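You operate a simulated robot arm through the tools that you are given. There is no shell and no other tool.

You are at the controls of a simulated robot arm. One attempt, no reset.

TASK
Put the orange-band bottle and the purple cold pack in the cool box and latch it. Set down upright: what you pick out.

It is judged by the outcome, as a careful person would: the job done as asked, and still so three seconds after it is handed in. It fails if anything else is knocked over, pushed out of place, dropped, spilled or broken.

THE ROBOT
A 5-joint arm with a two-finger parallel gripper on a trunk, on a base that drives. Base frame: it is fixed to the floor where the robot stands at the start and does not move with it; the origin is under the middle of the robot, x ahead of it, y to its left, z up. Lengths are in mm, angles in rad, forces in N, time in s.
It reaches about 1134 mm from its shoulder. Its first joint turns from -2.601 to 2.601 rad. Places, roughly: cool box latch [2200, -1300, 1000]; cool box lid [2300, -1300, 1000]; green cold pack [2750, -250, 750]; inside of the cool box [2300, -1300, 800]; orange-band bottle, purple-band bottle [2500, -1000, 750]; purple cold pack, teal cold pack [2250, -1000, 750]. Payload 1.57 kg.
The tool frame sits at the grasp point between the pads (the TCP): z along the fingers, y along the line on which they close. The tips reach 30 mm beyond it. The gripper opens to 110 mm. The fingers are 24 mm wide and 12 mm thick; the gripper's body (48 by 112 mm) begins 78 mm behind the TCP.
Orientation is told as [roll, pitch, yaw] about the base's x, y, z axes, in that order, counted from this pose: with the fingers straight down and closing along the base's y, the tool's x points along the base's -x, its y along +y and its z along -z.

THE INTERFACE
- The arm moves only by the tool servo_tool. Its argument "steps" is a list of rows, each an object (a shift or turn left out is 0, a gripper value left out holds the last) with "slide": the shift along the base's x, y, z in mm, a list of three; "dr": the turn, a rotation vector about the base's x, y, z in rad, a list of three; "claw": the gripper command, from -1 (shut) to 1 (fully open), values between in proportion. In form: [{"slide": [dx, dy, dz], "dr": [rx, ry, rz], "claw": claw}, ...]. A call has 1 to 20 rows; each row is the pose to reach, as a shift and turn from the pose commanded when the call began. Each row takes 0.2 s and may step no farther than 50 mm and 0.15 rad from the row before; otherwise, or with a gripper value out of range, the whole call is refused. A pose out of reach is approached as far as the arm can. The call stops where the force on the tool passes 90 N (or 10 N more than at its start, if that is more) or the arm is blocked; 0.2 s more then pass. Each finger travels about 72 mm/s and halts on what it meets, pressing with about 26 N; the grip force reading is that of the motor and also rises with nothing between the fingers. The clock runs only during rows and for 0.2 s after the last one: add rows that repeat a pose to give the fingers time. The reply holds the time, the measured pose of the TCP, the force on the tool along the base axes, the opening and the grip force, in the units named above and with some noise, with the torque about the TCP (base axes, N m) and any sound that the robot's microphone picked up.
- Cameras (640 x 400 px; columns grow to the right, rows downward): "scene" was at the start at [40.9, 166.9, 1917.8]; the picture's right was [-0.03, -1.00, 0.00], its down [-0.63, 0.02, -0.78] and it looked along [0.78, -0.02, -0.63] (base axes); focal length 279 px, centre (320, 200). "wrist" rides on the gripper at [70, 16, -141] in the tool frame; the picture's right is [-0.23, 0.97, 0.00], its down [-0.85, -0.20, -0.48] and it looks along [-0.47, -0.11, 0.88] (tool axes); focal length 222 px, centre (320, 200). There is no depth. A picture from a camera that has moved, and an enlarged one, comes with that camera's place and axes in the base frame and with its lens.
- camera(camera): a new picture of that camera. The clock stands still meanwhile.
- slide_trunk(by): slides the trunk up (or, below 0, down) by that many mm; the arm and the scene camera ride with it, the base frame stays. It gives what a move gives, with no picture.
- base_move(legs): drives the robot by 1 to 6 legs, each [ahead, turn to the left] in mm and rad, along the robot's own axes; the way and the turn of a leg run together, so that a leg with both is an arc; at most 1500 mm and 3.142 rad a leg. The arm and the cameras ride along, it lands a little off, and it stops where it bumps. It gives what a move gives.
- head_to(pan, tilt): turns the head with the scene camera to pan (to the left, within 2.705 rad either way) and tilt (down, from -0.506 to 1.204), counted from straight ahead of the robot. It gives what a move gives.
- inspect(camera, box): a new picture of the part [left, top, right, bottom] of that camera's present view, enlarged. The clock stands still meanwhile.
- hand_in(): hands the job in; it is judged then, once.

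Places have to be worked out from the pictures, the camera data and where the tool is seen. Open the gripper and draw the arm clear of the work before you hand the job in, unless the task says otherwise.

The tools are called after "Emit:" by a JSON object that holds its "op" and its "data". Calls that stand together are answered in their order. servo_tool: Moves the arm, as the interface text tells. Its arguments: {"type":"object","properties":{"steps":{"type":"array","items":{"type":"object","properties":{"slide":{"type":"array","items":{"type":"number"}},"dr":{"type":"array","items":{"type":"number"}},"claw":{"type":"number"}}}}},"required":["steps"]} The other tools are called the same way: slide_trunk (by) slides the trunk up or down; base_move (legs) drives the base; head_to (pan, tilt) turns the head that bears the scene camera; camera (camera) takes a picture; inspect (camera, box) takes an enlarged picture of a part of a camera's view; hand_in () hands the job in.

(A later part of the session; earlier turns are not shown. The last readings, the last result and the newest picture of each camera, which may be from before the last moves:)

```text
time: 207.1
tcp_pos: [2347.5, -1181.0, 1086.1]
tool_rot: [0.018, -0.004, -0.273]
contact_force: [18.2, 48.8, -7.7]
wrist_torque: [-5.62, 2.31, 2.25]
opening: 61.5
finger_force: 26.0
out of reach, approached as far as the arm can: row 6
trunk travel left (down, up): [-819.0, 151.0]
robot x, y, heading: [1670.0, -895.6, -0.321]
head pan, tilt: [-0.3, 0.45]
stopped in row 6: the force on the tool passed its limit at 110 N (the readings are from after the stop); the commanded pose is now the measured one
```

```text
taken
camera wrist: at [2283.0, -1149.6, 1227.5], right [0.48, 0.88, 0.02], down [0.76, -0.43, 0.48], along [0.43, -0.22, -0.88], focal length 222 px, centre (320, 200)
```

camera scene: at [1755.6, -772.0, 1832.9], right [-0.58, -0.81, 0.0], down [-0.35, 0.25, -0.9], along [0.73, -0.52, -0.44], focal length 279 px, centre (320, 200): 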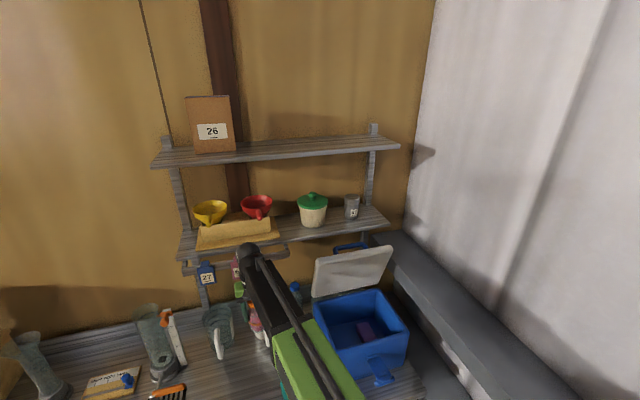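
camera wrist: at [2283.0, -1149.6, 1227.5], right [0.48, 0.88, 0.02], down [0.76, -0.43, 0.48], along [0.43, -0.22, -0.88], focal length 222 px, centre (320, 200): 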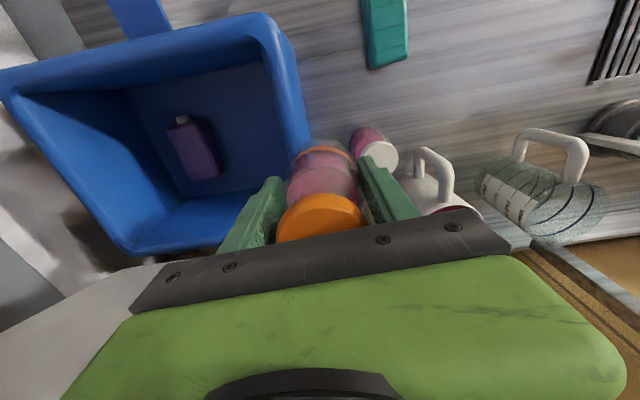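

The wrist's forward protrusion touched the lid's left edge (force to the left, ~115 mm above the TCP). I back off left, then shift toward the robot before crossing.

Emit:
{"op": "servo_tool", "data": {"steps": [{"slide": [7, 22, 0], "dr": [-0.012, 0, -0.02], "claw": -0.6}, {"slide": [14, 44, 0], "dr": [-0.024, 0, -0.04], "claw": -0.6}, {"slide": [14, 44, 0], "dr": [-0.024, 0, -0.04], "claw": -0.6}]}}

Emit:
{"op": "camera", "data": {"camera": "scene"}}

Emit:
{"op": "inspect", "data": {"camera": "scene", "box": [220, 210, 440, 390]}}

```text
time: 207.9
tcp_pos: [2358.9, -1142.7, 1085.7]
tool_rot: [-0.015, -0.012, -0.328]
contact_force: [-0.2, -0.1, -4.1]
wrist_torque: [-0.02, 0.06, -0.02]
opening: 61.5
finger_force: 26.2
trunk travel left (down, up): [-819.0, 151.0]
robot x, y, heading: [1668.5, -898.2, -0.32]
head pan, tilt: [-0.3, 0.45]
```

```text
taken
camera scene: at [1755.6, -771.4, 1832.9], right [-0.58, -0.81, 0.0], down [-0.35, 0.25, -0.9], along [0.73, -0.52, -0.44], focal length 279 px, centre (320, 200)
```

scene: 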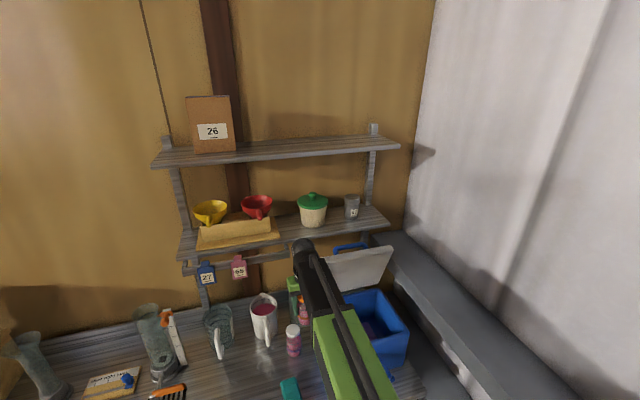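

```text
2.22 times, centred on (330, 300) of scene
camera zoom: at [1755.6, -771.4, 1832.9], right [-0.58, -0.81, 0.0], down [-0.35, 0.25, -0.9], along [0.73, -0.52, -0.44], focal length 620 px, centre (298, -22)
```

zoom: 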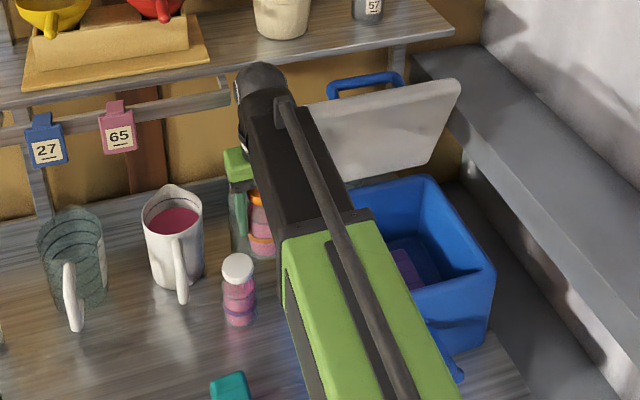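

The lid is still open and everything stands. I move toward the robot by 55 mm first, then across into the box opening.

Emit:
{"op": "servo_tool", "data": {"steps": [{"slide": [-26, 8.4, 0], "claw": -0.6}, {"slide": [-52.4, 16.8, 0], "claw": -0.6}, {"slide": [-60, -19.2, 0], "dr": [0, 0, 0.004], "claw": -0.6}, {"slide": [-67.6, -55.2, 0], "dr": [0, 0, 0.008], "claw": -0.6}, {"slide": [-75.3, -91.2, 0], "dr": [0, 0, 0.012], "claw": -0.6}, {"slide": [-82.9, -127.2, 0], "dr": [0, 0, 0.016], "claw": -0.6}, {"slide": [-82.9, -127.2, 0], "dr": [0, 0, 0.016], "claw": -0.6}]}}

Emit:
{"op": "camera", "data": {"camera": "wrist"}}

Emit:
{"op": "inspect", "data": {"camera": "scene", "box": [220, 210, 440, 390]}}

```text
time: 209.5
tcp_pos: [2277.5, -1272.2, 1087.2]
tool_rot: [-0.014, -0.011, -0.311]
contact_force: [0.4, 0.4, -4.4]
wrist_torque: [-0.01, 0.01, 0.0]
opening: 61.3
finger_force: 26.3
trunk travel left (down, up): [-819.0, 151.0]
robot x, y, heading: [1668.8, -891.1, -0.318]
head pan, tilt: [-0.3, 0.45]
```

```text
taken
camera wrist: at [2214.7, -1233.4, 1226.6], right [0.51, 0.86, -0.01], down [0.75, -0.44, 0.49], along [0.42, -0.26, -0.87], focal length 222 px, centre (320, 200)
```

wrist: 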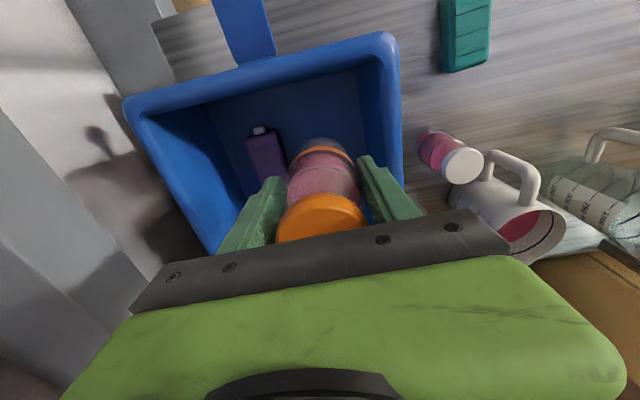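

```text
2.22 times, centred on (330, 300) of scene
camera zoom: at [1755.5, -771.8, 1832.9], right [-0.58, -0.81, 0.0], down [-0.35, 0.25, -0.9], along [0.73, -0.52, -0.44], focal length 620 px, centre (298, -22)
```

zoom: 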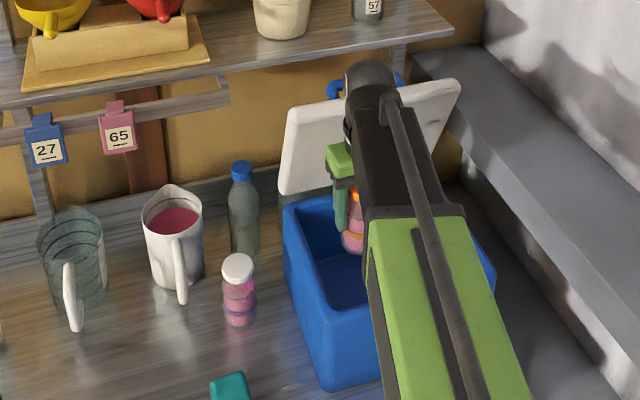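

All standing and the bottle is over the cavity's left half. I lower it.

Emit:
{"op": "slide_trunk", "data": {"by": -120}}

Emit:
{"op": "slide_trunk", "data": {"by": -46}}

Emit:
{"op": "camera", "data": {"camera": "wrist"}}

```text
time: 211.0
tcp_pos: [2277.3, -1270.8, 965.5]
tool_rot: [-0.013, -0.013, -0.31]
contact_force: [-0.1, -0.2, -3.4]
wrist_torque: [0.0, 0.01, -0.02]
opening: 61.3
finger_force: 26.1
trunk travel left (down, up): [-699.0, 271.0]
robot x, y, heading: [1668.5, -895.7, -0.321]
head pan, tilt: [-0.3, 0.45]
```

```text
time: 211.9
tcp_pos: [2276.6, -1270.2, 921.2]
tool_rot: [-0.013, -0.014, -0.31]
contact_force: [-1.1, 0.1, -3.7]
wrist_torque: [0.04, 0.02, 0.0]
opening: 61.4
finger_force: 25.6
trunk travel left (down, up): [-653.0, 317.0]
robot x, y, heading: [1667.0, -891.4, -0.32]
head pan, tilt: [-0.3, 0.45]
```

```text
taken
camera wrist: at [2214.7, -1233.2, 1060.6], right [0.51, 0.86, -0.01], down [0.75, -0.44, 0.49], along [0.42, -0.26, -0.87], focal length 222 px, centre (320, 200)
```

wrist: 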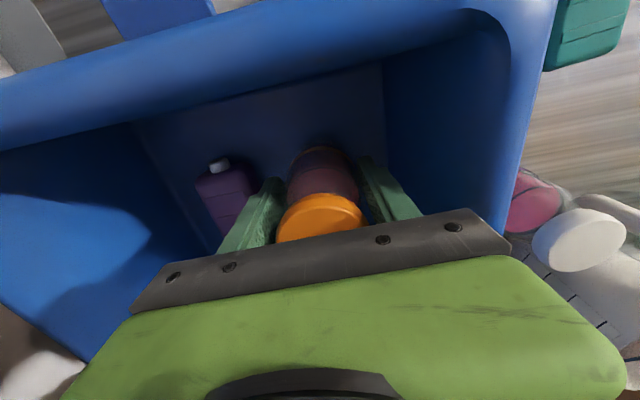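

Emit:
{"op": "servo_tool", "data": {"steps": [{"slide": [0, 0, 0], "dr": [0.0085, 0.0163, 0], "claw": -0.6}, {"slide": [0, 0, 0], "dr": [0.0085, 0.0163, 0], "claw": -0.6}]}}

Emit:
{"op": "slide_trunk", "data": {"by": -9}}

Emit:
{"op": "slide_trunk", "data": {"by": -3}}

```text
time: 212.5
tcp_pos: [2278.3, -1271.3, 920.9]
tool_rot: [-0.01, 0.007, -0.312]
contact_force: [0.4, -0.4, -3.8]
wrist_torque: [0.01, 0.02, -0.04]
opening: 61.6
finger_force: 26.2
trunk travel left (down, up): [-653.0, 317.0]
robot x, y, heading: [1666.8, -895.7, -0.322]
head pan, tilt: [-0.3, 0.45]
```

```text
time: 213.1
tcp_pos: [2277.3, -1271.0, 910.8]
tool_rot: [-0.012, 0.006, -0.31]
contact_force: [0.4, 0.3, -3.0]
wrist_torque: [-0.02, 0.05, 0.03]
opening: 61.6
finger_force: 25.8
trunk travel left (down, up): [-644.0, 326.0]
robot x, y, heading: [1671.6, -896.8, -0.32]
head pan, tilt: [-0.3, 0.45]
```

```text
time: 213.6
tcp_pos: [2277.9, -1271.8, 907.3]
tool_rot: [-0.011, 0.005, -0.311]
contact_force: [0.8, -0.5, -3.8]
wrist_torque: [0.02, 0.02, -0.01]
opening: 61.4
finger_force: 26.0
trunk travel left (down, up): [-641.0, 329.0]
robot x, y, heading: [1668.8, -893.8, -0.32]
head pan, tilt: [-0.3, 0.45]
```

Not yet touching at z 907. I continue in 2 mm steps until the weight reading changes.

Emit:
{"op": "slide_trunk", "data": {"by": -2}}

Emit:
{"op": "slide_trunk", "data": {"by": -2}}

Emit:
{"op": "slide_trunk", "data": {"by": -2}}

```text
time: 214.1
tcp_pos: [2278.5, -1269.3, 906.2]
tool_rot: [-0.013, 0.006, -0.312]
contact_force: [1.2, -1.7, 5.2]
wrist_torque: [-0.02, -0.36, -0.07]
opening: 61.3
finger_force: 26.0
trunk travel left (down, up): [-639.0, 331.0]
robot x, y, heading: [1670.9, -892.0, -0.323]
head pan, tilt: [-0.3, 0.45]
```

```text
time: 214.6
tcp_pos: [2276.3, -1271.2, 905.4]
tool_rot: [-0.012, 0.005, -0.312]
contact_force: [1.9, -2.6, 18.8]
wrist_torque: [0.32, -0.44, -0.07]
opening: 61.6
finger_force: 25.5
trunk travel left (down, up): [-637.0, 333.0]
robot x, y, heading: [1671.5, -897.3, -0.319]
head pan, tilt: [-0.3, 0.45]
```

```text
time: 215.1
tcp_pos: [2278.3, -1270.5, 903.9]
tool_rot: [-0.013, 0.007, -0.31]
contact_force: [-1.7, -2.3, 16.0]
wrist_torque: [0.34, -0.23, -0.02]
opening: 61.2
finger_force: 26.2
trunk travel left (down, up): [-635.0, 335.0]
robot x, y, heading: [1669.6, -892.9, -0.32]
head pan, tilt: [-0.3, 0.45]
```

The bottle stands on the floor (contact from z ≈ 906). I release and rise.

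Emit:
{"op": "servo_tool", "data": {"steps": [{"slide": [0, 0, 0], "claw": 0.15}, {"slide": [0, 0, 0], "claw": 0.25}, {"slide": [0, 0, 0], "claw": 0.36}, {"slide": [0, 0, 0], "claw": 0.36}]}}

Emit:
{"op": "inspect", "data": {"camera": "wrist", "box": [180, 60, 480, 260]}}

Emit:
{"op": "slide_trunk", "data": {"by": 80}}

Emit:
{"op": "camera", "data": {"camera": "wrist"}}

```text
time: 216.1
tcp_pos: [2278.7, -1271.5, 902.1]
tool_rot: [-0.013, 0.005, -0.311]
contact_force: [0.1, 0.2, 0.2]
wrist_torque: [0.01, 0.01, 0.0]
opening: 74.8
finger_force: 0.1
trunk travel left (down, up): [-635.0, 335.0]
robot x, y, heading: [1665.9, -895.1, -0.316]
head pan, tilt: [-0.3, 0.45]
```

```text
2.00 times, centred on (330, 160) of wrist
camera zoom: at [2217.1, -1234.1, 1044.0], right [0.51, 0.86, -0.01], down [0.76, -0.45, 0.48], along [0.4, -0.25, -0.88], focal length 444 px, centre (300, 280)
```

zoom: 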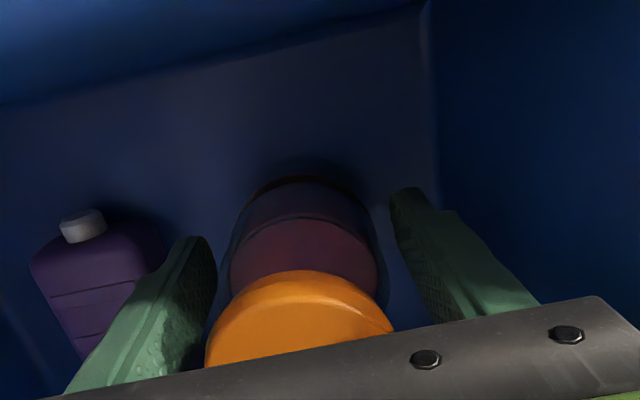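

```text
time: 217.3
tcp_pos: [2278.0, -1270.7, 983.8]
tool_rot: [-0.012, 0.004, -0.312]
contact_force: [-0.7, 0.2, -0.6]
wrist_torque: [0.0, 0.03, -0.01]
opening: 74.7
finger_force: 0.1
trunk travel left (down, up): [-715.0, 255.0]
robot x, y, heading: [1668.6, -893.2, -0.323]
head pan, tilt: [-0.3, 0.45]
```

```text
taken
camera wrist: at [2217.2, -1234.0, 1124.0], right [0.51, 0.86, -0.01], down [0.76, -0.45, 0.48], along [0.4, -0.25, -0.88], focal length 222 px, centre (320, 200)
```

wrist: 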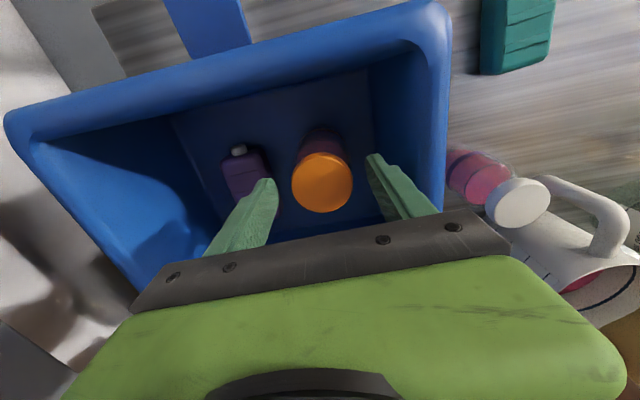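

Both items are in, the bottle upright. Now to close the lid under control: I rise out, back the base up 245 mm, and turn the tool level again with the fingers closing vertically.

Emit:
{"op": "slide_trunk", "data": {"by": 130}}

Emit:
{"op": "base_move", "data": {"legs": [[-245, 0]]}}

Emit:
{"op": "servo_tool", "data": {"steps": [{"slide": [0, 0, 0], "dr": [0, 0, 0.143]}, {"slide": [0, 0, 0], "dr": [0, 0, 0.286]}, {"slide": [0, 0, 0], "dr": [0, 0, 0.429]}, {"slide": [0, 0, 0], "dr": [0, 0, 0.572]}, {"slide": [0, 0, 0], "dr": [0, 0, 0.715]}, {"slide": [0, 0, 0], "dr": [0, 0, 0.858]}, {"slide": [0, 0, 0], "dr": [0, 0, 1.001]}, {"slide": [0, 0, 0], "dr": [0, 0, 1.144]}, {"slide": [0, 0, 0], "dr": [0, 0, 1.287]}, {"slide": [0, 0, 0], "dr": [0, 0, 1.4]}]}}

```text
time: 218.9
tcp_pos: [2278.0, -1271.6, 1112.9]
tool_rot: [-0.013, 0.005, -0.31]
contact_force: [-0.1, -0.2, -0.4]
wrist_torque: [0.02, 0.01, -0.02]
opening: 74.9
finger_force: 0.1
trunk travel left (down, up): [-845.0, 125.0]
robot x, y, heading: [1666.3, -890.7, -0.32]
head pan, tilt: [-0.3, 0.45]
```

```text
time: 220.7
tcp_pos: [2049.1, -1199.1, 1113.8]
tool_rot: [-0.011, 0.006, -0.318]
contact_force: [-0.3, 1.1, -0.4]
wrist_torque: [-0.04, -0.03, -0.07]
opening: 74.6
finger_force: 0.1
trunk travel left (down, up): [-845.0, 125.0]
robot x, y, heading: [1443.2, -819.9, -0.328]
head pan, tilt: [-0.3, 0.45]
```

```text
time: 222.8
tcp_pos: [2049.5, -1199.5, 1112.0]
tool_rot: [-0.012, 0.004, 1.083]
contact_force: [-0.1, -0.2, 0.2]
wrist_torque: [-0.01, 0.0, -0.01]
opening: 75.1
finger_force: 0.0
trunk travel left (down, up): [-845.0, 125.0]
robot x, y, heading: [1440.6, -820.1, -0.328]
head pan, tilt: [-0.3, 0.45]
```

Emit:
{"op": "inspect", "data": {"camera": "scene", "box": [220, 160, 440, 330]}}

```text
2.35 times, centred on (330, 245) of scene
camera zoom: at [1529.2, -698.1, 1858.9], right [-0.59, -0.81, 0.0], down [-0.35, 0.26, -0.9], along [0.73, -0.53, -0.44], focal length 657 px, centre (296, 94)
```

zoom: 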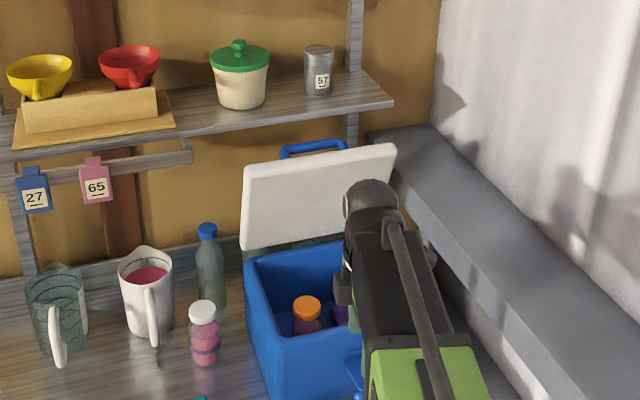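

The lid is still up with the bottle and pack inside. I tilt the tool up to 12° below level and open fully.

Emit:
{"op": "servo_tool", "data": {"steps": [{"slide": [28.3, -15, 2.2], "dr": [-0.0636, -0.1203, 0], "claw": 0.6}, {"slide": [56, -29.6, 8.7], "dr": [-0.1273, -0.2406, 0], "claw": 1}, {"slide": [82.7, -43.7, 19.4], "dr": [-0.1909, -0.3609, 0], "claw": 1}, {"slide": [107.8, -57, 34.1], "dr": [-0.2545, -0.4812, 0], "claw": 1}, {"slide": [131, -69.3, 52.5], "dr": [-0.3181, -0.6016, 0], "claw": 1}, {"slide": [151.7, -80.2, 74.2], "dr": [-0.3818, -0.7219, 0], "claw": 1}, {"slide": [169.6, -89.7, 99], "dr": [-0.4454, -0.8422, 0], "claw": 1}, {"slide": [184.5, -97.6, 126.3], "dr": [-0.509, -0.9625, 0], "claw": 1}, {"slide": [195.9, -103.6, 155.7], "dr": [-0.5726, -1.0828, 0], "claw": 1}, {"slide": [203.6, -107.7, 186.5], "dr": [-0.6363, -1.2031, 0], "claw": 1}]}}

Emit:
{"op": "slide_trunk", "data": {"by": -110}}

Emit:
{"op": "camera", "data": {"camera": "wrist"}}

Emit:
{"op": "camera", "data": {"camera": "scene"}}

```text
time: 225.1
tcp_pos: [2251.2, -1305.6, 1303.5]
tool_rot: [-1.372, -0.001, 1.079]
contact_force: [-0.4, -0.1, -0.4]
wrist_torque: [-0.05, -0.01, 0.0]
opening: 109.8
finger_force: 0.0
out of reach, approached as far as the arm can: row 7, 8, 9, 10
trunk travel left (down, up): [-845.0, 125.0]
robot x, y, heading: [1438.7, -823.9, -0.324]
head pan, tilt: [-0.3, 0.45]
```

```text
time: 226.5
tcp_pos: [2251.8, -1305.3, 1193.0]
tool_rot: [-1.37, 0.001, 1.079]
contact_force: [0.7, 0.2, -0.2]
wrist_torque: [0.0, -0.03, 0.01]
opening: 109.8
finger_force: 0.0
trunk travel left (down, up): [-735.0, 235.0]
robot x, y, heading: [1443.7, -822.4, -0.334]
head pan, tilt: [-0.3, 0.45]
```

```text
taken
camera wrist: at [2093.3, -1300.9, 1205.2], right [-0.06, 0.29, -0.95], down [0.03, 0.96, 0.29], along [1.0, -0.01, -0.07], focal length 222 px, centre (320, 200)
```

wrist: 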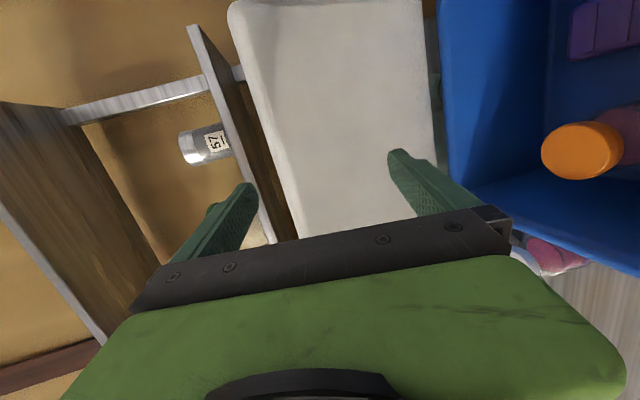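

```text
taken
camera scene: at [1529.2, -698.1, 1749.0], right [-0.59, -0.81, 0.0], down [-0.35, 0.26, -0.9], along [0.73, -0.53, -0.44], focal length 279 px, centre (320, 200)
```

scene: 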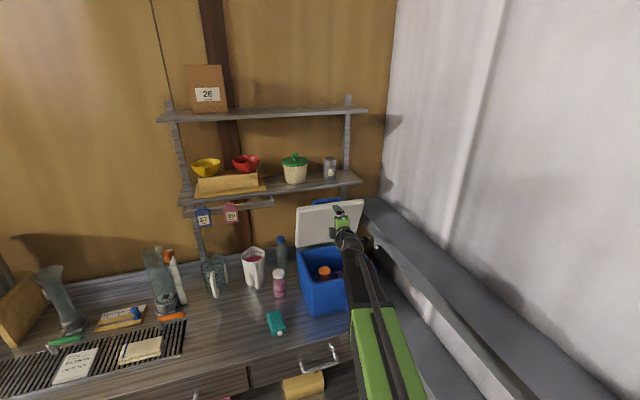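

Emit:
{"op": "inspect", "data": {"camera": "wrist", "box": [160, 0, 460, 240]}}

```text
1.67 times, centred on (310, 120) of wrist
camera zoom: at [2093.3, -1300.9, 1205.2], right [-0.06, 0.29, -0.95], down [0.03, 0.96, 0.29], along [1.0, -0.01, -0.07], focal length 370 px, centre (337, 333)
```

zoom: 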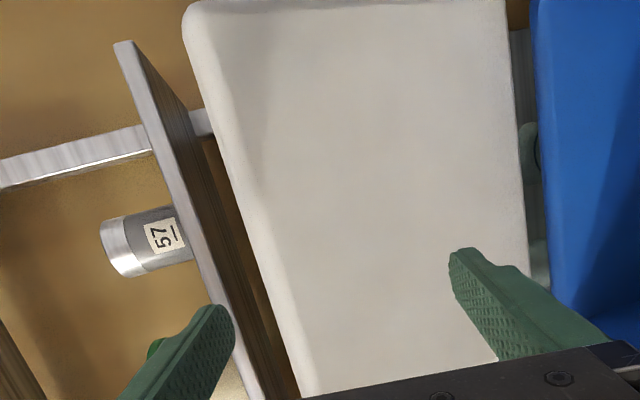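

I pitch to 16° down and set the height so the upper fingertip will pass just above the lid's top edge and below the shelf, then approach.

Emit:
{"op": "servo_tool", "data": {"steps": [{"slide": [-3.7, 1.9, -17.9], "dr": [0.0367, 0.0694, 0], "claw": 1}, {"slide": [-3.7, 1.9, -17.9], "dr": [0.0367, 0.0694, 0], "claw": 1}]}}

Emit:
{"op": "slide_trunk", "data": {"by": 18}}

Emit:
{"op": "servo_tool", "data": {"steps": [{"slide": [28.6, -9.2, 0], "claw": 1}, {"slide": [57.1, -18.3, 0], "claw": 1}, {"slide": [85.7, -27.5, 0], "claw": 1}, {"slide": [104.8, -33.6, 0], "claw": 1}]}}

Emit:
{"op": "inspect", "data": {"camera": "wrist", "box": [160, 0, 460, 240]}}

Emit:
{"op": "inspect", "data": {"camera": "scene", "box": [280, 160, 400, 260]}}

```text
time: 227.1
tcp_pos: [2248.8, -1303.6, 1175.5]
tool_rot: [-1.291, 0.001, 1.079]
contact_force: [0.0, -0.9, -0.3]
wrist_torque: [0.01, 0.01, 0.0]
opening: 110.0
finger_force: 0.1
trunk travel left (down, up): [-735.0, 235.0]
robot x, y, heading: [1439.6, -819.1, -0.322]
head pan, tilt: [-0.3, 0.45]
```

```text
time: 227.7
tcp_pos: [2247.7, -1303.5, 1193.7]
tool_rot: [-1.291, 0.001, 1.079]
contact_force: [-0.5, -0.1, -0.8]
wrist_torque: [0.0, -0.02, 0.03]
opening: 110.0
finger_force: 0.1
trunk travel left (down, up): [-753.0, 217.0]
robot x, y, heading: [1442.5, -817.8, -0.327]
head pan, tilt: [-0.3, 0.45]
```

```text
time: 228.7
tcp_pos: [2352.3, -1335.7, 1193.5]
tool_rot: [-1.294, 0.002, 1.078]
contact_force: [-4.1, 2.7, 0.0]
wrist_torque: [0.09, 0.26, 0.06]
opening: 110.0
finger_force: 0.1
trunk travel left (down, up): [-753.0, 217.0]
robot x, y, heading: [1443.7, -820.4, -0.321]
head pan, tilt: [-0.3, 0.45]
```

```text
1.67 times, centred on (310, 120) of wrist
camera zoom: at [2195.0, -1331.5, 1216.6], right [-0.13, 0.33, -0.94], down [0.05, 0.95, 0.32], along [0.99, 0.0, -0.14], focal length 370 px, centre (337, 333)
```

zoom: 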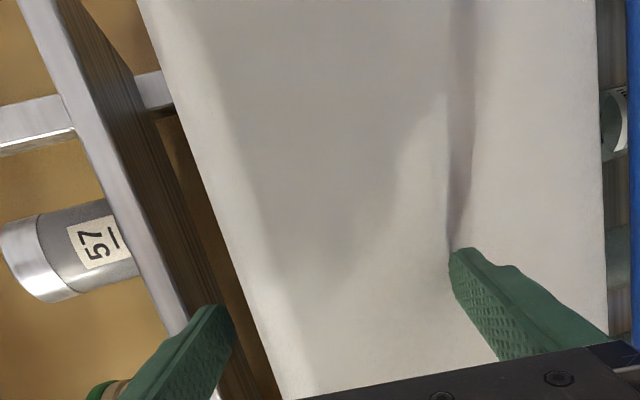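

```text
4.00 times, centred on (340, 210) of scene
camera zoom: at [1528.5, -697.8, 1766.9], right [-0.59, -0.81, 0.0], down [-0.35, 0.26, -0.9], along [0.73, -0.53, -0.43], focal length 1117 px, centre (240, 160)
```

zoom: 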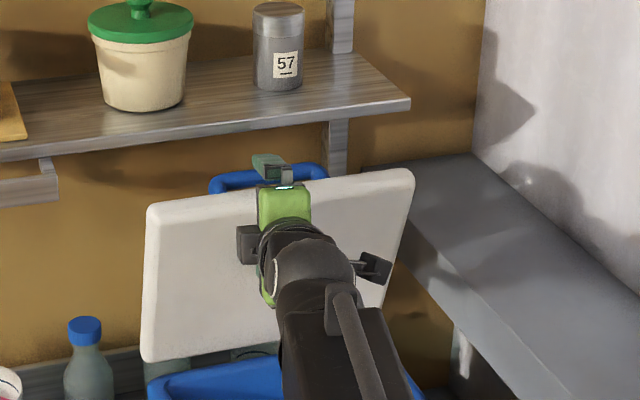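

The lower finger already touches the lid's inner face (N ≈ 2661 at z 1132), so the lid stands at ~98° with its top edge near z ≈ 1218, under the upper fingertip. I back off 3 mm and lower until the upper finger presses on the top edge.

Emit:
{"op": "servo_tool", "data": {"steps": [{"slide": [-3.8, 1.2, 0], "claw": 1}]}}

Emit:
{"op": "slide_trunk", "data": {"by": -14}}

Emit:
{"op": "slide_trunk", "data": {"by": -4}}

Emit:
{"op": "slide_trunk", "data": {"by": -3}}

Emit:
{"op": "inspect", "data": {"camera": "scene", "box": [280, 160, 400, 260]}}

```text
time: 229.1
tcp_pos: [2348.9, -1333.9, 1193.6]
tool_rot: [-1.291, -0.001, 1.079]
contact_force: [-0.1, -0.3, 0.2]
wrist_torque: [0.03, 0.04, -0.04]
opening: 110.0
finger_force: 0.1
trunk travel left (down, up): [-753.0, 217.0]
robot x, y, heading: [1445.4, -819.7, -0.326]
head pan, tilt: [-0.3, 0.45]
```

```text
time: 229.7
tcp_pos: [2347.6, -1334.2, 1179.9]
tool_rot: [-1.292, 0.002, 1.08]
contact_force: [-0.1, 1.0, 0.7]
wrist_torque: [-0.01, -0.02, 0.0]
opening: 109.7
finger_force: 0.1
trunk travel left (down, up): [-739.0, 231.0]
robot x, y, heading: [1438.4, -818.7, -0.326]
head pan, tilt: [-0.3, 0.45]
```

```text
time: 230.3
tcp_pos: [2348.7, -1333.7, 1176.6]
tool_rot: [-1.294, -0.001, 1.079]
contact_force: [-0.1, 0.4, 6.5]
wrist_torque: [-0.16, -0.1, -0.02]
opening: 109.7
finger_force: 0.1
trunk travel left (down, up): [-735.0, 235.0]
robot x, y, heading: [1439.8, -820.3, -0.327]
head pan, tilt: [-0.3, 0.45]
```

```text
time: 230.8
tcp_pos: [2348.9, -1334.1, 1171.5]
tool_rot: [-1.291, 0.0, 1.079]
contact_force: [-0.1, 1.0, 3.9]
wrist_torque: [-0.13, -0.04, 0.0]
opening: 110.0
finger_force: 0.0
trunk travel left (down, up): [-732.0, 238.0]
robot x, y, heading: [1440.4, -819.7, -0.325]
head pan, tilt: [-0.3, 0.45]
```

```text
4.00 times, centred on (340, 210) of scene
camera zoom: at [1528.7, -697.7, 1745.9], right [-0.59, -0.81, 0.0], down [-0.35, 0.26, -0.9], along [0.73, -0.53, -0.43], focal length 1117 px, centre (240, 160)
```

zoom: 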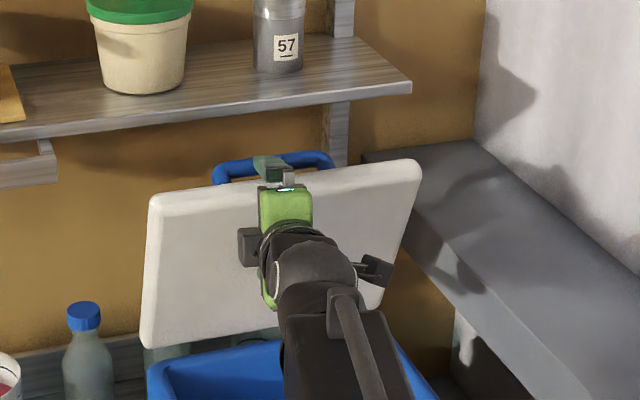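

Light press on the lid's top edge (≈4–6 N). I pull gently toward the robot and watch whether the lid follows.

Emit:
{"op": "servo_tool", "data": {"steps": [{"slide": [-4.8, 1.5, 0], "claw": 1}, {"slide": [-9.5, 3.1, 0], "claw": 1}, {"slide": [-14.3, 4.6, 0], "claw": 1}]}}

Emit:
{"op": "inspect", "data": {"camera": "wrist", "box": [160, 0, 460, 240]}}

Emit:
{"op": "inspect", "data": {"camera": "scene", "box": [280, 160, 400, 260]}}

```text
time: 231.6
tcp_pos: [2333.9, -1329.4, 1171.6]
tool_rot: [-1.293, -0.002, 1.077]
contact_force: [0.7, 0.4, 0.4]
wrist_torque: [-0.01, -0.01, 0.02]
opening: 109.8
finger_force: 0.0
trunk travel left (down, up): [-732.0, 238.0]
robot x, y, heading: [1444.0, -819.6, -0.328]
head pan, tilt: [-0.3, 0.45]
```

```text
1.67 times, centred on (310, 120) of wrist
camera zoom: at [2177.2, -1325.7, 1195.3], right [-0.13, 0.33, -0.94], down [0.05, 0.95, 0.32], along [0.99, 0.0, -0.14], focal length 370 px, centre (337, 333)
```

zoom: 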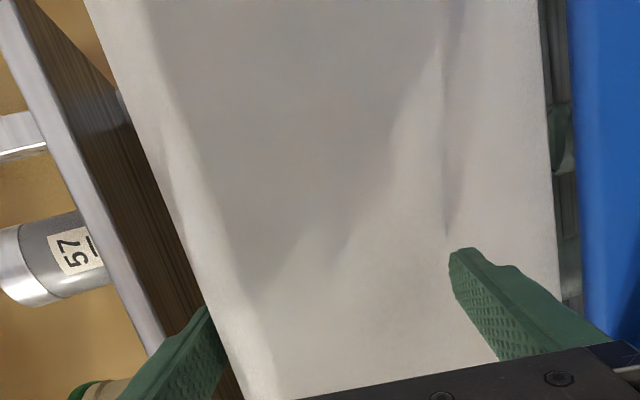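

```text
4.00 times, centred on (340, 210) of scene
camera zoom: at [1529.2, -698.0, 1745.9], right [-0.59, -0.81, 0.0], down [-0.35, 0.26, -0.9], along [0.73, -0.53, -0.44], focal length 1117 px, centre (240, 160)
```

zoom: 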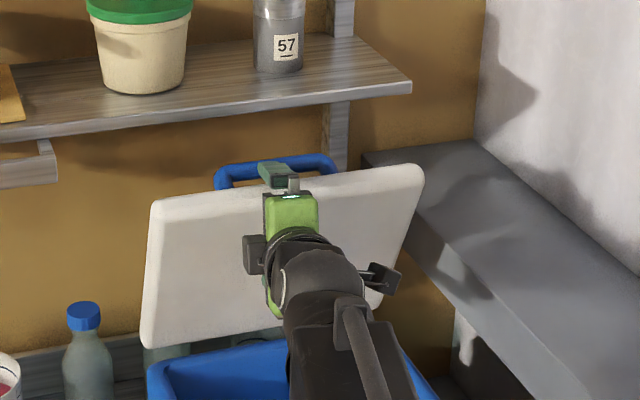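

Emit:
{"op": "inspect", "data": {"camera": "wrist", "box": [190, 150, 330, 240]}}

Emit:
{"op": "inspect", "data": {"camera": "scene", "box": [325, 185, 375, 225]}}

```text
4.44 times, centred on (260, 195) of wrist
camera zoom: at [2177.2, -1325.7, 1195.3], right [-0.13, 0.33, -0.94], down [0.05, 0.95, 0.32], along [0.99, 0.0, -0.14], focal length 987 px, centre (587, 222)
```

zoom: 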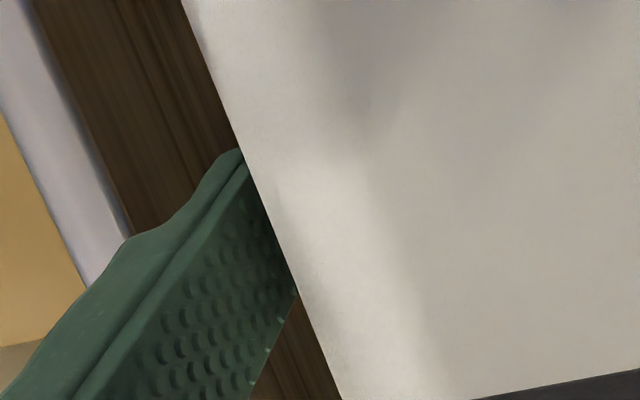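

```text
10.00 times, centred on (350, 205) of scene
camera zoom: at [1529.2, -698.0, 1745.9], right [-0.59, -0.81, 0.0], down [-0.35, 0.26, -0.9], along [0.73, -0.53, -0.44], focal length 2792 px, centre (20, 150)
```

zoom: 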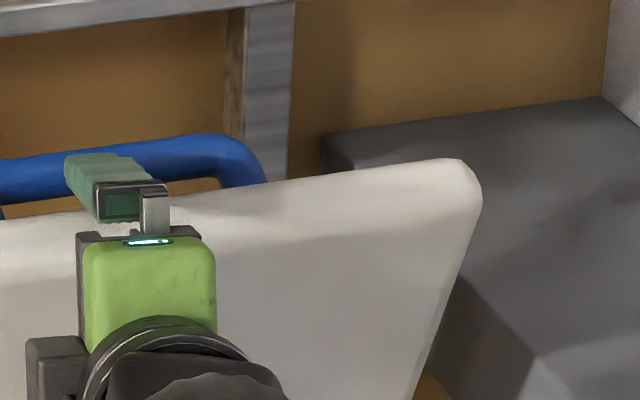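

The lid edge occludes the fingertip resting on top of it, so the lid seems to be following (now near vertical). I continue pulling back in small steps; the lower finger is placed to catch it.

Emit:
{"op": "servo_tool", "data": {"steps": [{"slide": [-4.8, 1.5, 0], "claw": 1}, {"slide": [-9.5, 3.1, 0], "claw": 1}]}}

Emit:
{"op": "inspect", "data": {"camera": "wrist", "box": [160, 0, 460, 240]}}

Emit:
{"op": "inspect", "data": {"camera": "scene", "box": [280, 160, 400, 260]}}

```text
time: 232.2
tcp_pos: [2324.6, -1326.7, 1171.9]
tool_rot: [-1.292, 0.0, 1.079]
contact_force: [-0.1, -0.4, -0.1]
wrist_torque: [-0.04, -0.02, 0.0]
opening: 110.1
finger_force: 0.0
trunk travel left (down, up): [-732.0, 238.0]
robot x, y, heading: [1440.6, -825.2, -0.328]
head pan, tilt: [-0.3, 0.45]
```

```text
1.67 times, centred on (310, 120) of wrist
camera zoom: at [2167.8, -1323.1, 1195.1], right [-0.13, 0.33, -0.94], down [0.05, 0.94, 0.32], along [0.99, 0.0, -0.14], focal length 370 px, centre (337, 333)
```

zoom: 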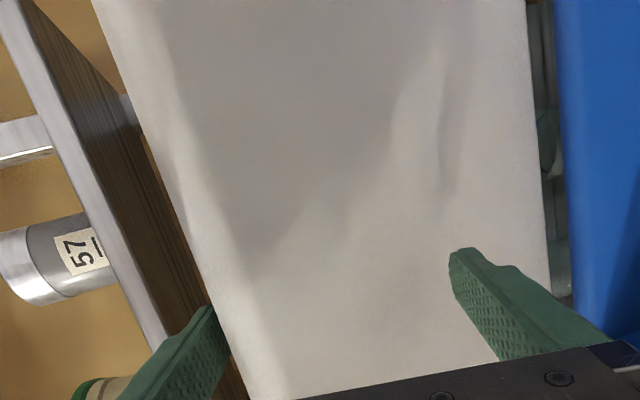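

```text
4.00 times, centred on (340, 210) of scene
camera zoom: at [1529.2, -698.1, 1745.9], right [-0.59, -0.81, 0.0], down [-0.35, 0.26, -0.9], along [0.73, -0.53, -0.44], focal length 1117 px, centre (240, 160)
```

zoom: 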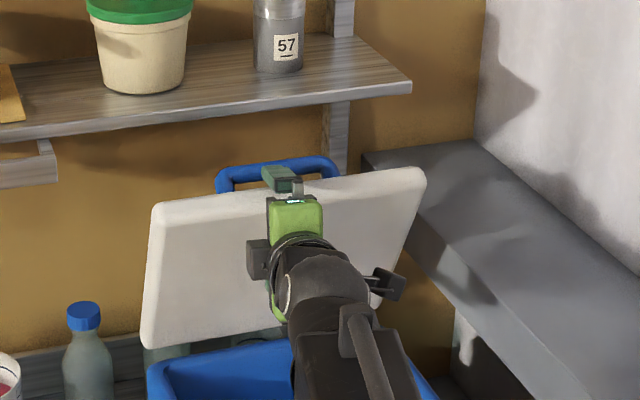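

From triangulation, the lid's foot is at N ≈ 2699 and its top at N ≈ 2661, so it actually rests at ~80° held by slight hinge friction, and it moved forward with my pull. I press down a little more and pull again, with the lower finger there to catch it.

Emit:
{"op": "slide_trunk", "data": {"by": -5}}

Emit:
{"op": "slide_trunk", "data": {"by": -4}}

Emit:
{"op": "inspect", "data": {"camera": "wrist", "box": [160, 0, 460, 240]}}

```text
time: 232.7
tcp_pos: [2325.4, -1326.8, 1166.3]
tool_rot: [-1.292, 0.0, 1.079]
contact_force: [-0.4, -0.5, -0.5]
wrist_torque: [0.0, 0.02, -0.02]
opening: 110.2
finger_force: 0.0
trunk travel left (down, up): [-727.0, 243.0]
robot x, y, heading: [1442.5, -824.0, -0.329]
head pan, tilt: [-0.3, 0.45]
```

```text
time: 233.3
tcp_pos: [2325.4, -1327.4, 1163.4]
tool_rot: [-1.292, 0.002, 1.077]
contact_force: [-0.6, 0.1, -0.4]
wrist_torque: [-0.02, -0.01, 0.01]
opening: 109.7
finger_force: 0.0
trunk travel left (down, up): [-723.0, 247.0]
robot x, y, heading: [1438.6, -821.8, -0.331]
head pan, tilt: [-0.3, 0.45]
```

```text
1.67 times, centred on (310, 120) of wrist
camera zoom: at [2167.9, -1323.1, 1186.1], right [-0.13, 0.33, -0.94], down [0.05, 0.94, 0.32], along [0.99, 0.0, -0.14], focal length 370 px, centre (337, 333)
```

zoom: 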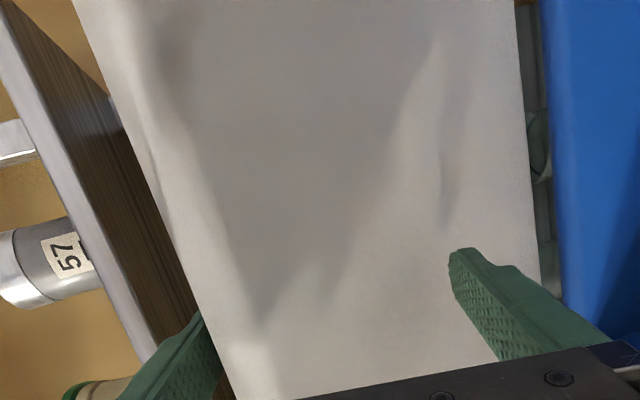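

The geometry now makes sense: the upper fingertip reaches over and dips behind the lid's top, and the lower finger is in front — the lid is caged. I pull back steadily and watch the lid come along.

Emit:
{"op": "servo_tool", "data": {"steps": [{"slide": [-9.5, 3.1, 0], "claw": 1}, {"slide": [-19, 6.1, 0], "claw": 1}, {"slide": [-28.6, 9.2, 0], "claw": 1}]}}

Emit:
{"op": "inspect", "data": {"camera": "wrist", "box": [160, 0, 460, 240]}}

Emit:
{"op": "inspect", "data": {"camera": "scene", "box": [280, 160, 400, 260]}}

```text
time: 234.1
tcp_pos: [2296.4, -1318.8, 1162.6]
tool_rot: [-1.293, 0.001, 1.08]
contact_force: [-1.1, -0.4, -1.0]
wrist_torque: [0.04, 0.12, 0.05]
opening: 110.0
finger_force: 0.1
trunk travel left (down, up): [-723.0, 247.0]
robot x, y, heading: [1440.7, -820.3, -0.329]
head pan, tilt: [-0.3, 0.45]
```

```text
1.67 times, centred on (310, 120) of wrist
camera zoom: at [2138.6, -1314.9, 1186.0], right [-0.13, 0.33, -0.94], down [0.05, 0.94, 0.32], along [0.99, 0.0, -0.14], focal length 370 px, centre (337, 333)
```

zoom: 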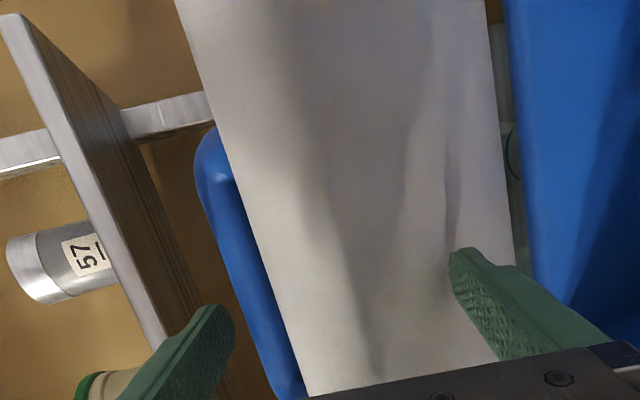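

```text
4.00 times, centred on (340, 210) of scene
camera zoom: at [1529.3, -698.2, 1736.9], right [-0.59, -0.81, 0.0], down [-0.35, 0.26, -0.9], along [0.73, -0.53, -0.44], focal length 1117 px, centre (240, 160)
```

zoom: 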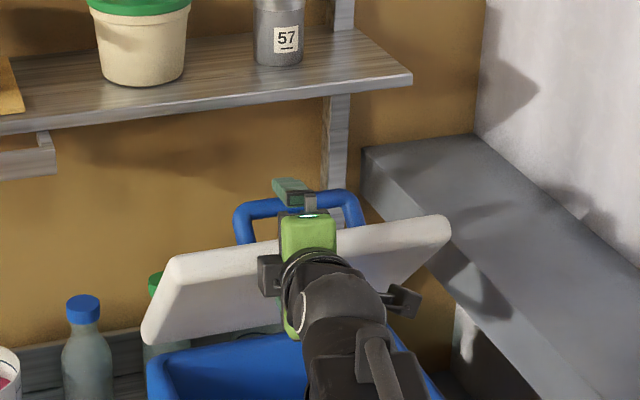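

The lid came forward and now rests on the lower finger at ~50°. I keep retracting slowly to lower it.

Emit:
{"op": "servo_tool", "data": {"steps": [{"slide": [-7.6, 2.4, 0], "claw": 1}, {"slide": [-15.2, 4.9, 0], "claw": 1}, {"slide": [-22.9, 7.3, 0], "claw": 1}, {"slide": [-30.5, 9.8, 0], "claw": 1}, {"slide": [-38.1, 12.2, 0], "claw": 1}]}}

Emit:
{"op": "inspect", "data": {"camera": "wrist", "box": [160, 0, 460, 240]}}

Emit:
{"op": "inspect", "data": {"camera": "scene", "box": [280, 160, 400, 260]}}

```text
time: 235.3
tcp_pos: [2258.4, -1305.2, 1161.6]
tool_rot: [-1.291, 0.0, 1.079]
contact_force: [-0.4, 1.8, -1.5]
wrist_torque: [0.03, 0.06, 0.04]
opening: 109.7
finger_force: 0.0
trunk travel left (down, up): [-723.0, 247.0]
robot x, y, heading: [1443.8, -821.6, -0.331]
head pan, tilt: [-0.3, 0.45]
```

```text
1.67 times, centred on (310, 120) of wrist
camera zoom: at [2099.6, -1301.9, 1186.0], right [-0.13, 0.33, -0.94], down [0.05, 0.94, 0.32], along [0.99, 0.0, -0.14], focal length 370 px, centre (337, 333)
```

zoom: 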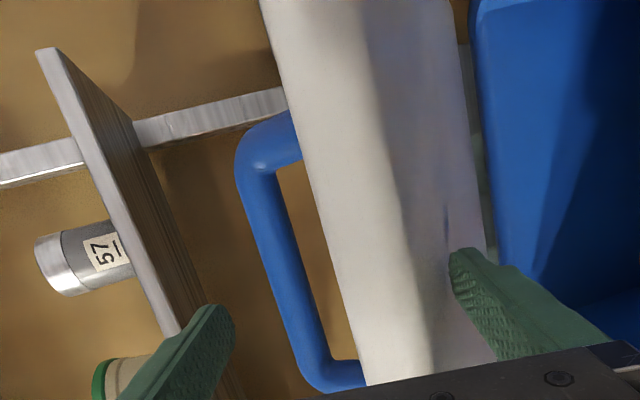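

```text
4.00 times, centred on (340, 210) of scene
camera zoom: at [1529.4, -698.2, 1737.0], right [-0.59, -0.81, 0.0], down [-0.35, 0.26, -0.9], along [0.73, -0.53, -0.44], focal length 1117 px, centre (240, 160)
```

zoom: 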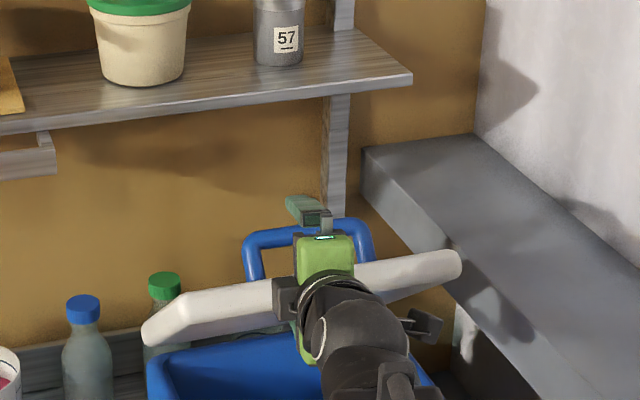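

Lid at ~38°, resting on the lower finger. I lower the trunk in steps to bring it down further.

Emit:
{"op": "slide_trunk", "data": {"by": -30}}

Emit:
{"op": "servo_tool", "data": {"steps": [{"slide": [-9.5, 3.1, 0], "claw": 1}, {"slide": [-19, 6.1, 0], "claw": 1}]}}

Emit:
{"op": "slide_trunk", "data": {"by": -25}}

Emit:
{"op": "camera", "data": {"camera": "wrist"}}

Emit:
{"op": "inspect", "data": {"camera": "scene", "box": [260, 160, 420, 280]}}

```text
time: 236.0
tcp_pos: [2257.1, -1307.0, 1133.0]
tool_rot: [-1.29, 0.0, 1.08]
contact_force: [-1.3, 0.5, -3.1]
wrist_torque: [-0.01, 0.09, 0.0]
opening: 109.9
finger_force: 0.0
trunk travel left (down, up): [-693.0, 277.0]
robot x, y, heading: [1440.4, -821.5, -0.332]
head pan, tilt: [-0.3, 0.45]
```

```text
time: 236.6
tcp_pos: [2237.3, -1298.2, 1132.7]
tool_rot: [-1.291, 0.0, 1.078]
contact_force: [0.1, -0.4, -3.2]
wrist_torque: [-0.03, 0.07, 0.01]
opening: 109.9
finger_force: 0.0
trunk travel left (down, up): [-693.0, 277.0]
robot x, y, heading: [1438.7, -821.2, -0.321]
head pan, tilt: [-0.3, 0.45]
```

```text
time: 237.3
tcp_pos: [2237.3, -1299.1, 1107.6]
tool_rot: [-1.289, 0.0, 1.078]
contact_force: [-1.5, 0.1, -2.9]
wrist_torque: [-0.07, 0.11, 0.0]
opening: 109.8
finger_force: 0.0
trunk travel left (down, up): [-668.0, 302.0]
robot x, y, heading: [1443.3, -820.5, -0.332]
head pan, tilt: [-0.3, 0.45]
```

```text
taken
camera wrist: at [2080.3, -1293.8, 1130.8], right [-0.13, 0.33, -0.94], down [0.05, 0.94, 0.32], along [0.99, 0.0, -0.14], focal length 222 px, centre (320, 200)
```

wrist: 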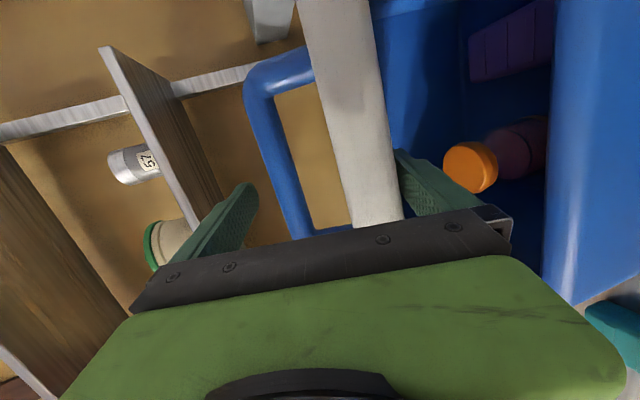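

```text
3.33 times, centred on (340, 220) of scene
camera zoom: at [1529.5, -698.3, 1681.9], right [-0.59, -0.81, 0.0], down [-0.35, 0.26, -0.9], along [0.73, -0.53, -0.44], focal length 931 px, centre (253, 133)
```

zoom: 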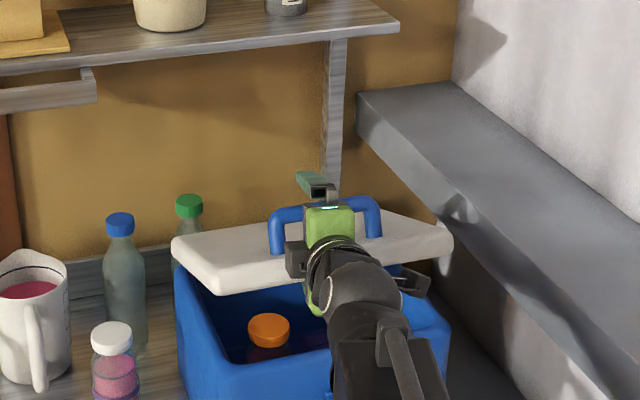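

The lid is at ~20° with ~3 N on the finger. I retract and lower alternately toward closed.

Emit:
{"op": "servo_tool", "data": {"steps": [{"slide": [-10.5, 3.4, 0], "claw": 1}, {"slide": [-21, 6.7, 0], "claw": 1}, {"slide": [-31.4, 10.1, 0], "claw": 1}, {"slide": [-41, 13.1, 0], "claw": 1}]}}

Emit:
{"op": "slide_trunk", "data": {"by": -20}}

Emit:
{"op": "slide_trunk", "data": {"by": -18}}

Emit:
{"op": "camera", "data": {"camera": "wrist"}}

Emit:
{"op": "inspect", "data": {"camera": "scene", "box": [260, 160, 420, 280]}}

```text
time: 238.3
tcp_pos: [2197.5, -1286.2, 1106.5]
tool_rot: [-1.29, 0.001, 1.079]
contact_force: [-0.1, 0.2, -2.3]
wrist_torque: [0.0, 0.0, -0.01]
opening: 110.0
finger_force: 0.0
trunk travel left (down, up): [-668.0, 302.0]
robot x, y, heading: [1443.5, -818.6, -0.324]
head pan, tilt: [-0.3, 0.45]
```

```text
time: 239.0
tcp_pos: [2199.0, -1284.6, 1088.0]
tool_rot: [-1.289, 0.0, 1.079]
contact_force: [-0.2, 0.0, -2.1]
wrist_torque: [-0.06, 0.02, 0.0]
opening: 109.7
finger_force: 0.0
trunk travel left (down, up): [-648.0, 322.0]
robot x, y, heading: [1438.7, -821.1, -0.328]
head pan, tilt: [-0.3, 0.45]
```

```text
time: 239.6
tcp_pos: [2198.0, -1286.1, 1069.7]
tool_rot: [-1.289, 0.0, 1.081]
contact_force: [-1.8, -0.5, -2.2]
wrist_torque: [-0.04, 0.03, 0.06]
opening: 110.1
finger_force: 0.0
trunk travel left (down, up): [-630.0, 340.0]
robot x, y, heading: [1441.6, -823.1, -0.326]
head pan, tilt: [-0.3, 0.45]
```

```text
taken
camera wrist: at [2040.7, -1281.1, 1092.9], right [-0.13, 0.33, -0.94], down [0.05, 0.94, 0.32], along [0.99, 0.0, -0.14], focal length 222 px, centre (320, 200)
```

wrist: 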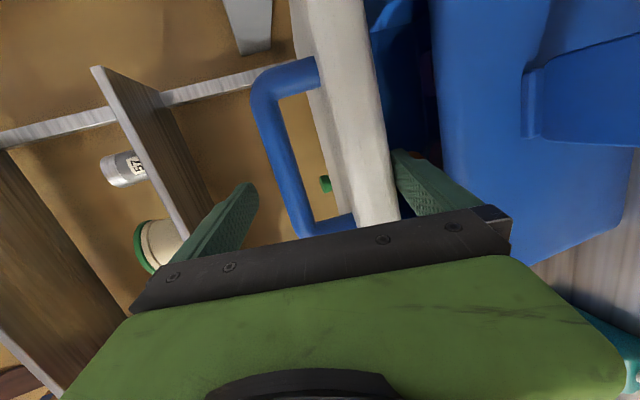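

```text
3.33 times, centred on (340, 220) of scene
camera zoom: at [1529.4, -698.2, 1643.9], right [-0.59, -0.81, 0.0], down [-0.35, 0.26, -0.9], along [0.73, -0.53, -0.44], focal length 931 px, centre (253, 133)
```

zoom: 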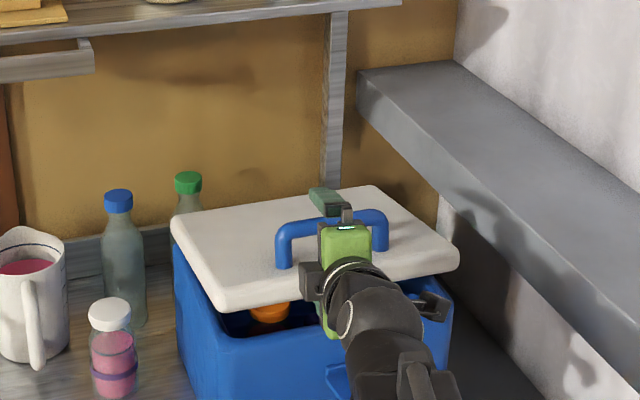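

Emit:
{"op": "servo_tool", "data": {"steps": [{"slide": [-9.5, 3.1, 0], "claw": 1}, {"slide": [-17.1, 5.5, 0], "claw": 1}]}}

Emit:
{"op": "slide_trunk", "data": {"by": -8}}

Emit:
{"op": "slide_trunk", "data": {"by": -6}}

Emit:
{"op": "camera", "data": {"camera": "wrist"}}

```text
time: 240.2
tcp_pos: [2181.6, -1279.4, 1068.8]
tool_rot: [-1.291, 0.0, 1.079]
contact_force: [0.1, 1.3, -1.6]
wrist_torque: [-0.04, -0.02, -0.05]
opening: 110.2
finger_force: 0.1
trunk travel left (down, up): [-630.0, 340.0]
robot x, y, heading: [1442.7, -821.9, -0.326]
head pan, tilt: [-0.3, 0.45]
```

```text
time: 240.8
tcp_pos: [2181.2, -1280.0, 1061.6]
tool_rot: [-1.292, 0.0, 1.079]
contact_force: [0.2, 0.3, -1.6]
wrist_torque: [0.01, 0.05, -0.02]
opening: 110.0
finger_force: 0.1
trunk travel left (down, up): [-622.0, 348.0]
robot x, y, heading: [1438.7, -823.4, -0.332]
head pan, tilt: [-0.3, 0.45]
```

```text
time: 241.4
tcp_pos: [2180.7, -1280.7, 1055.0]
tool_rot: [-1.292, 0.001, 1.078]
contact_force: [-1.2, 0.3, -1.9]
wrist_torque: [-0.02, 0.06, -0.03]
opening: 110.1
finger_force: 0.0
trunk travel left (down, up): [-616.0, 354.0]
robot x, y, heading: [1441.0, -821.4, -0.325]
head pan, tilt: [-0.3, 0.45]
```

```text
taken
camera wrist: at [2023.6, -1275.7, 1079.0], right [-0.13, 0.33, -0.94], down [0.05, 0.94, 0.32], along [0.99, 0.0, -0.14], focal length 222 px, centre (320, 200)
```

wrist: 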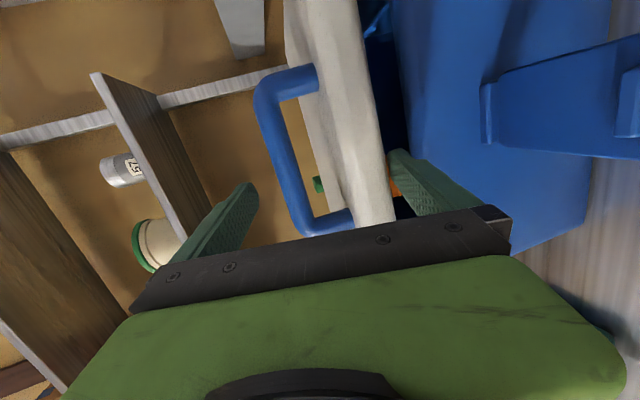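

The lid's front is now only ~15 mm above the rim, on the fingertip. I slide the finger out and let it settle.

Emit:
{"op": "servo_tool", "data": {"steps": [{"slide": [-9.5, 3.1, 0], "claw": 1}, {"slide": [-19, 6.1, 0], "claw": 1}, {"slide": [-38, 12.2, 0], "claw": 1}, {"slide": [-57, 18.3, 0], "claw": 1}]}}

Emit:
{"op": "camera", "data": {"camera": "wrist"}}

Emit:
{"op": "inspect", "data": {"camera": "scene", "box": [240, 160, 420, 300]}}

```text
time: 242.4
tcp_pos: [2124.6, -1260.5, 1055.3]
tool_rot: [-1.289, 0.002, 1.078]
contact_force: [-0.1, -0.3, 0.1]
wrist_torque: [0.01, 0.0, 0.01]
opening: 109.6
finger_force: 0.2
trunk travel left (down, up): [-616.0, 354.0]
robot x, y, heading: [1443.8, -820.9, -0.33]
head pan, tilt: [-0.3, 0.45]
```

```text
taken
camera wrist: at [1966.6, -1256.6, 1079.0], right [-0.13, 0.33, -0.94], down [0.05, 0.94, 0.32], along [0.99, 0.0, -0.14], focal length 222 px, centre (320, 200)
```

wrist: 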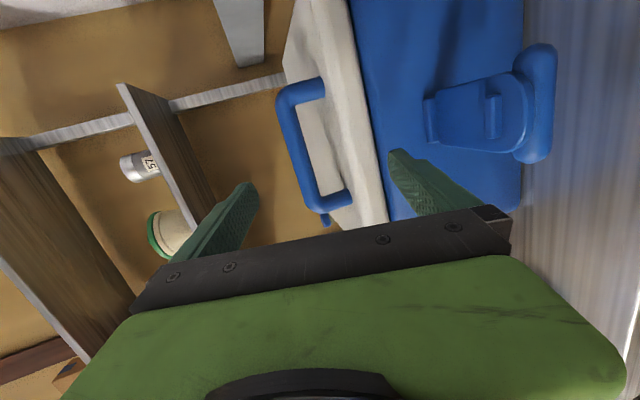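

```text
2.86 times, centred on (330, 230) of scene
camera zoom: at [1529.0, -698.0, 1630.0], right [-0.59, -0.81, 0.0], down [-0.35, 0.26, -0.9], along [0.73, -0.53, -0.43], focal length 798 px, centre (291, 114)
```

zoom: 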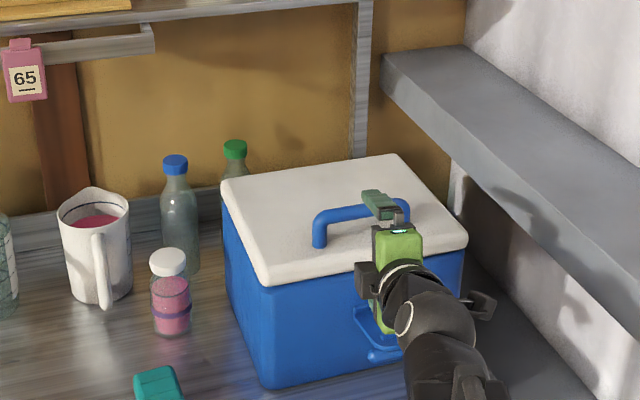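

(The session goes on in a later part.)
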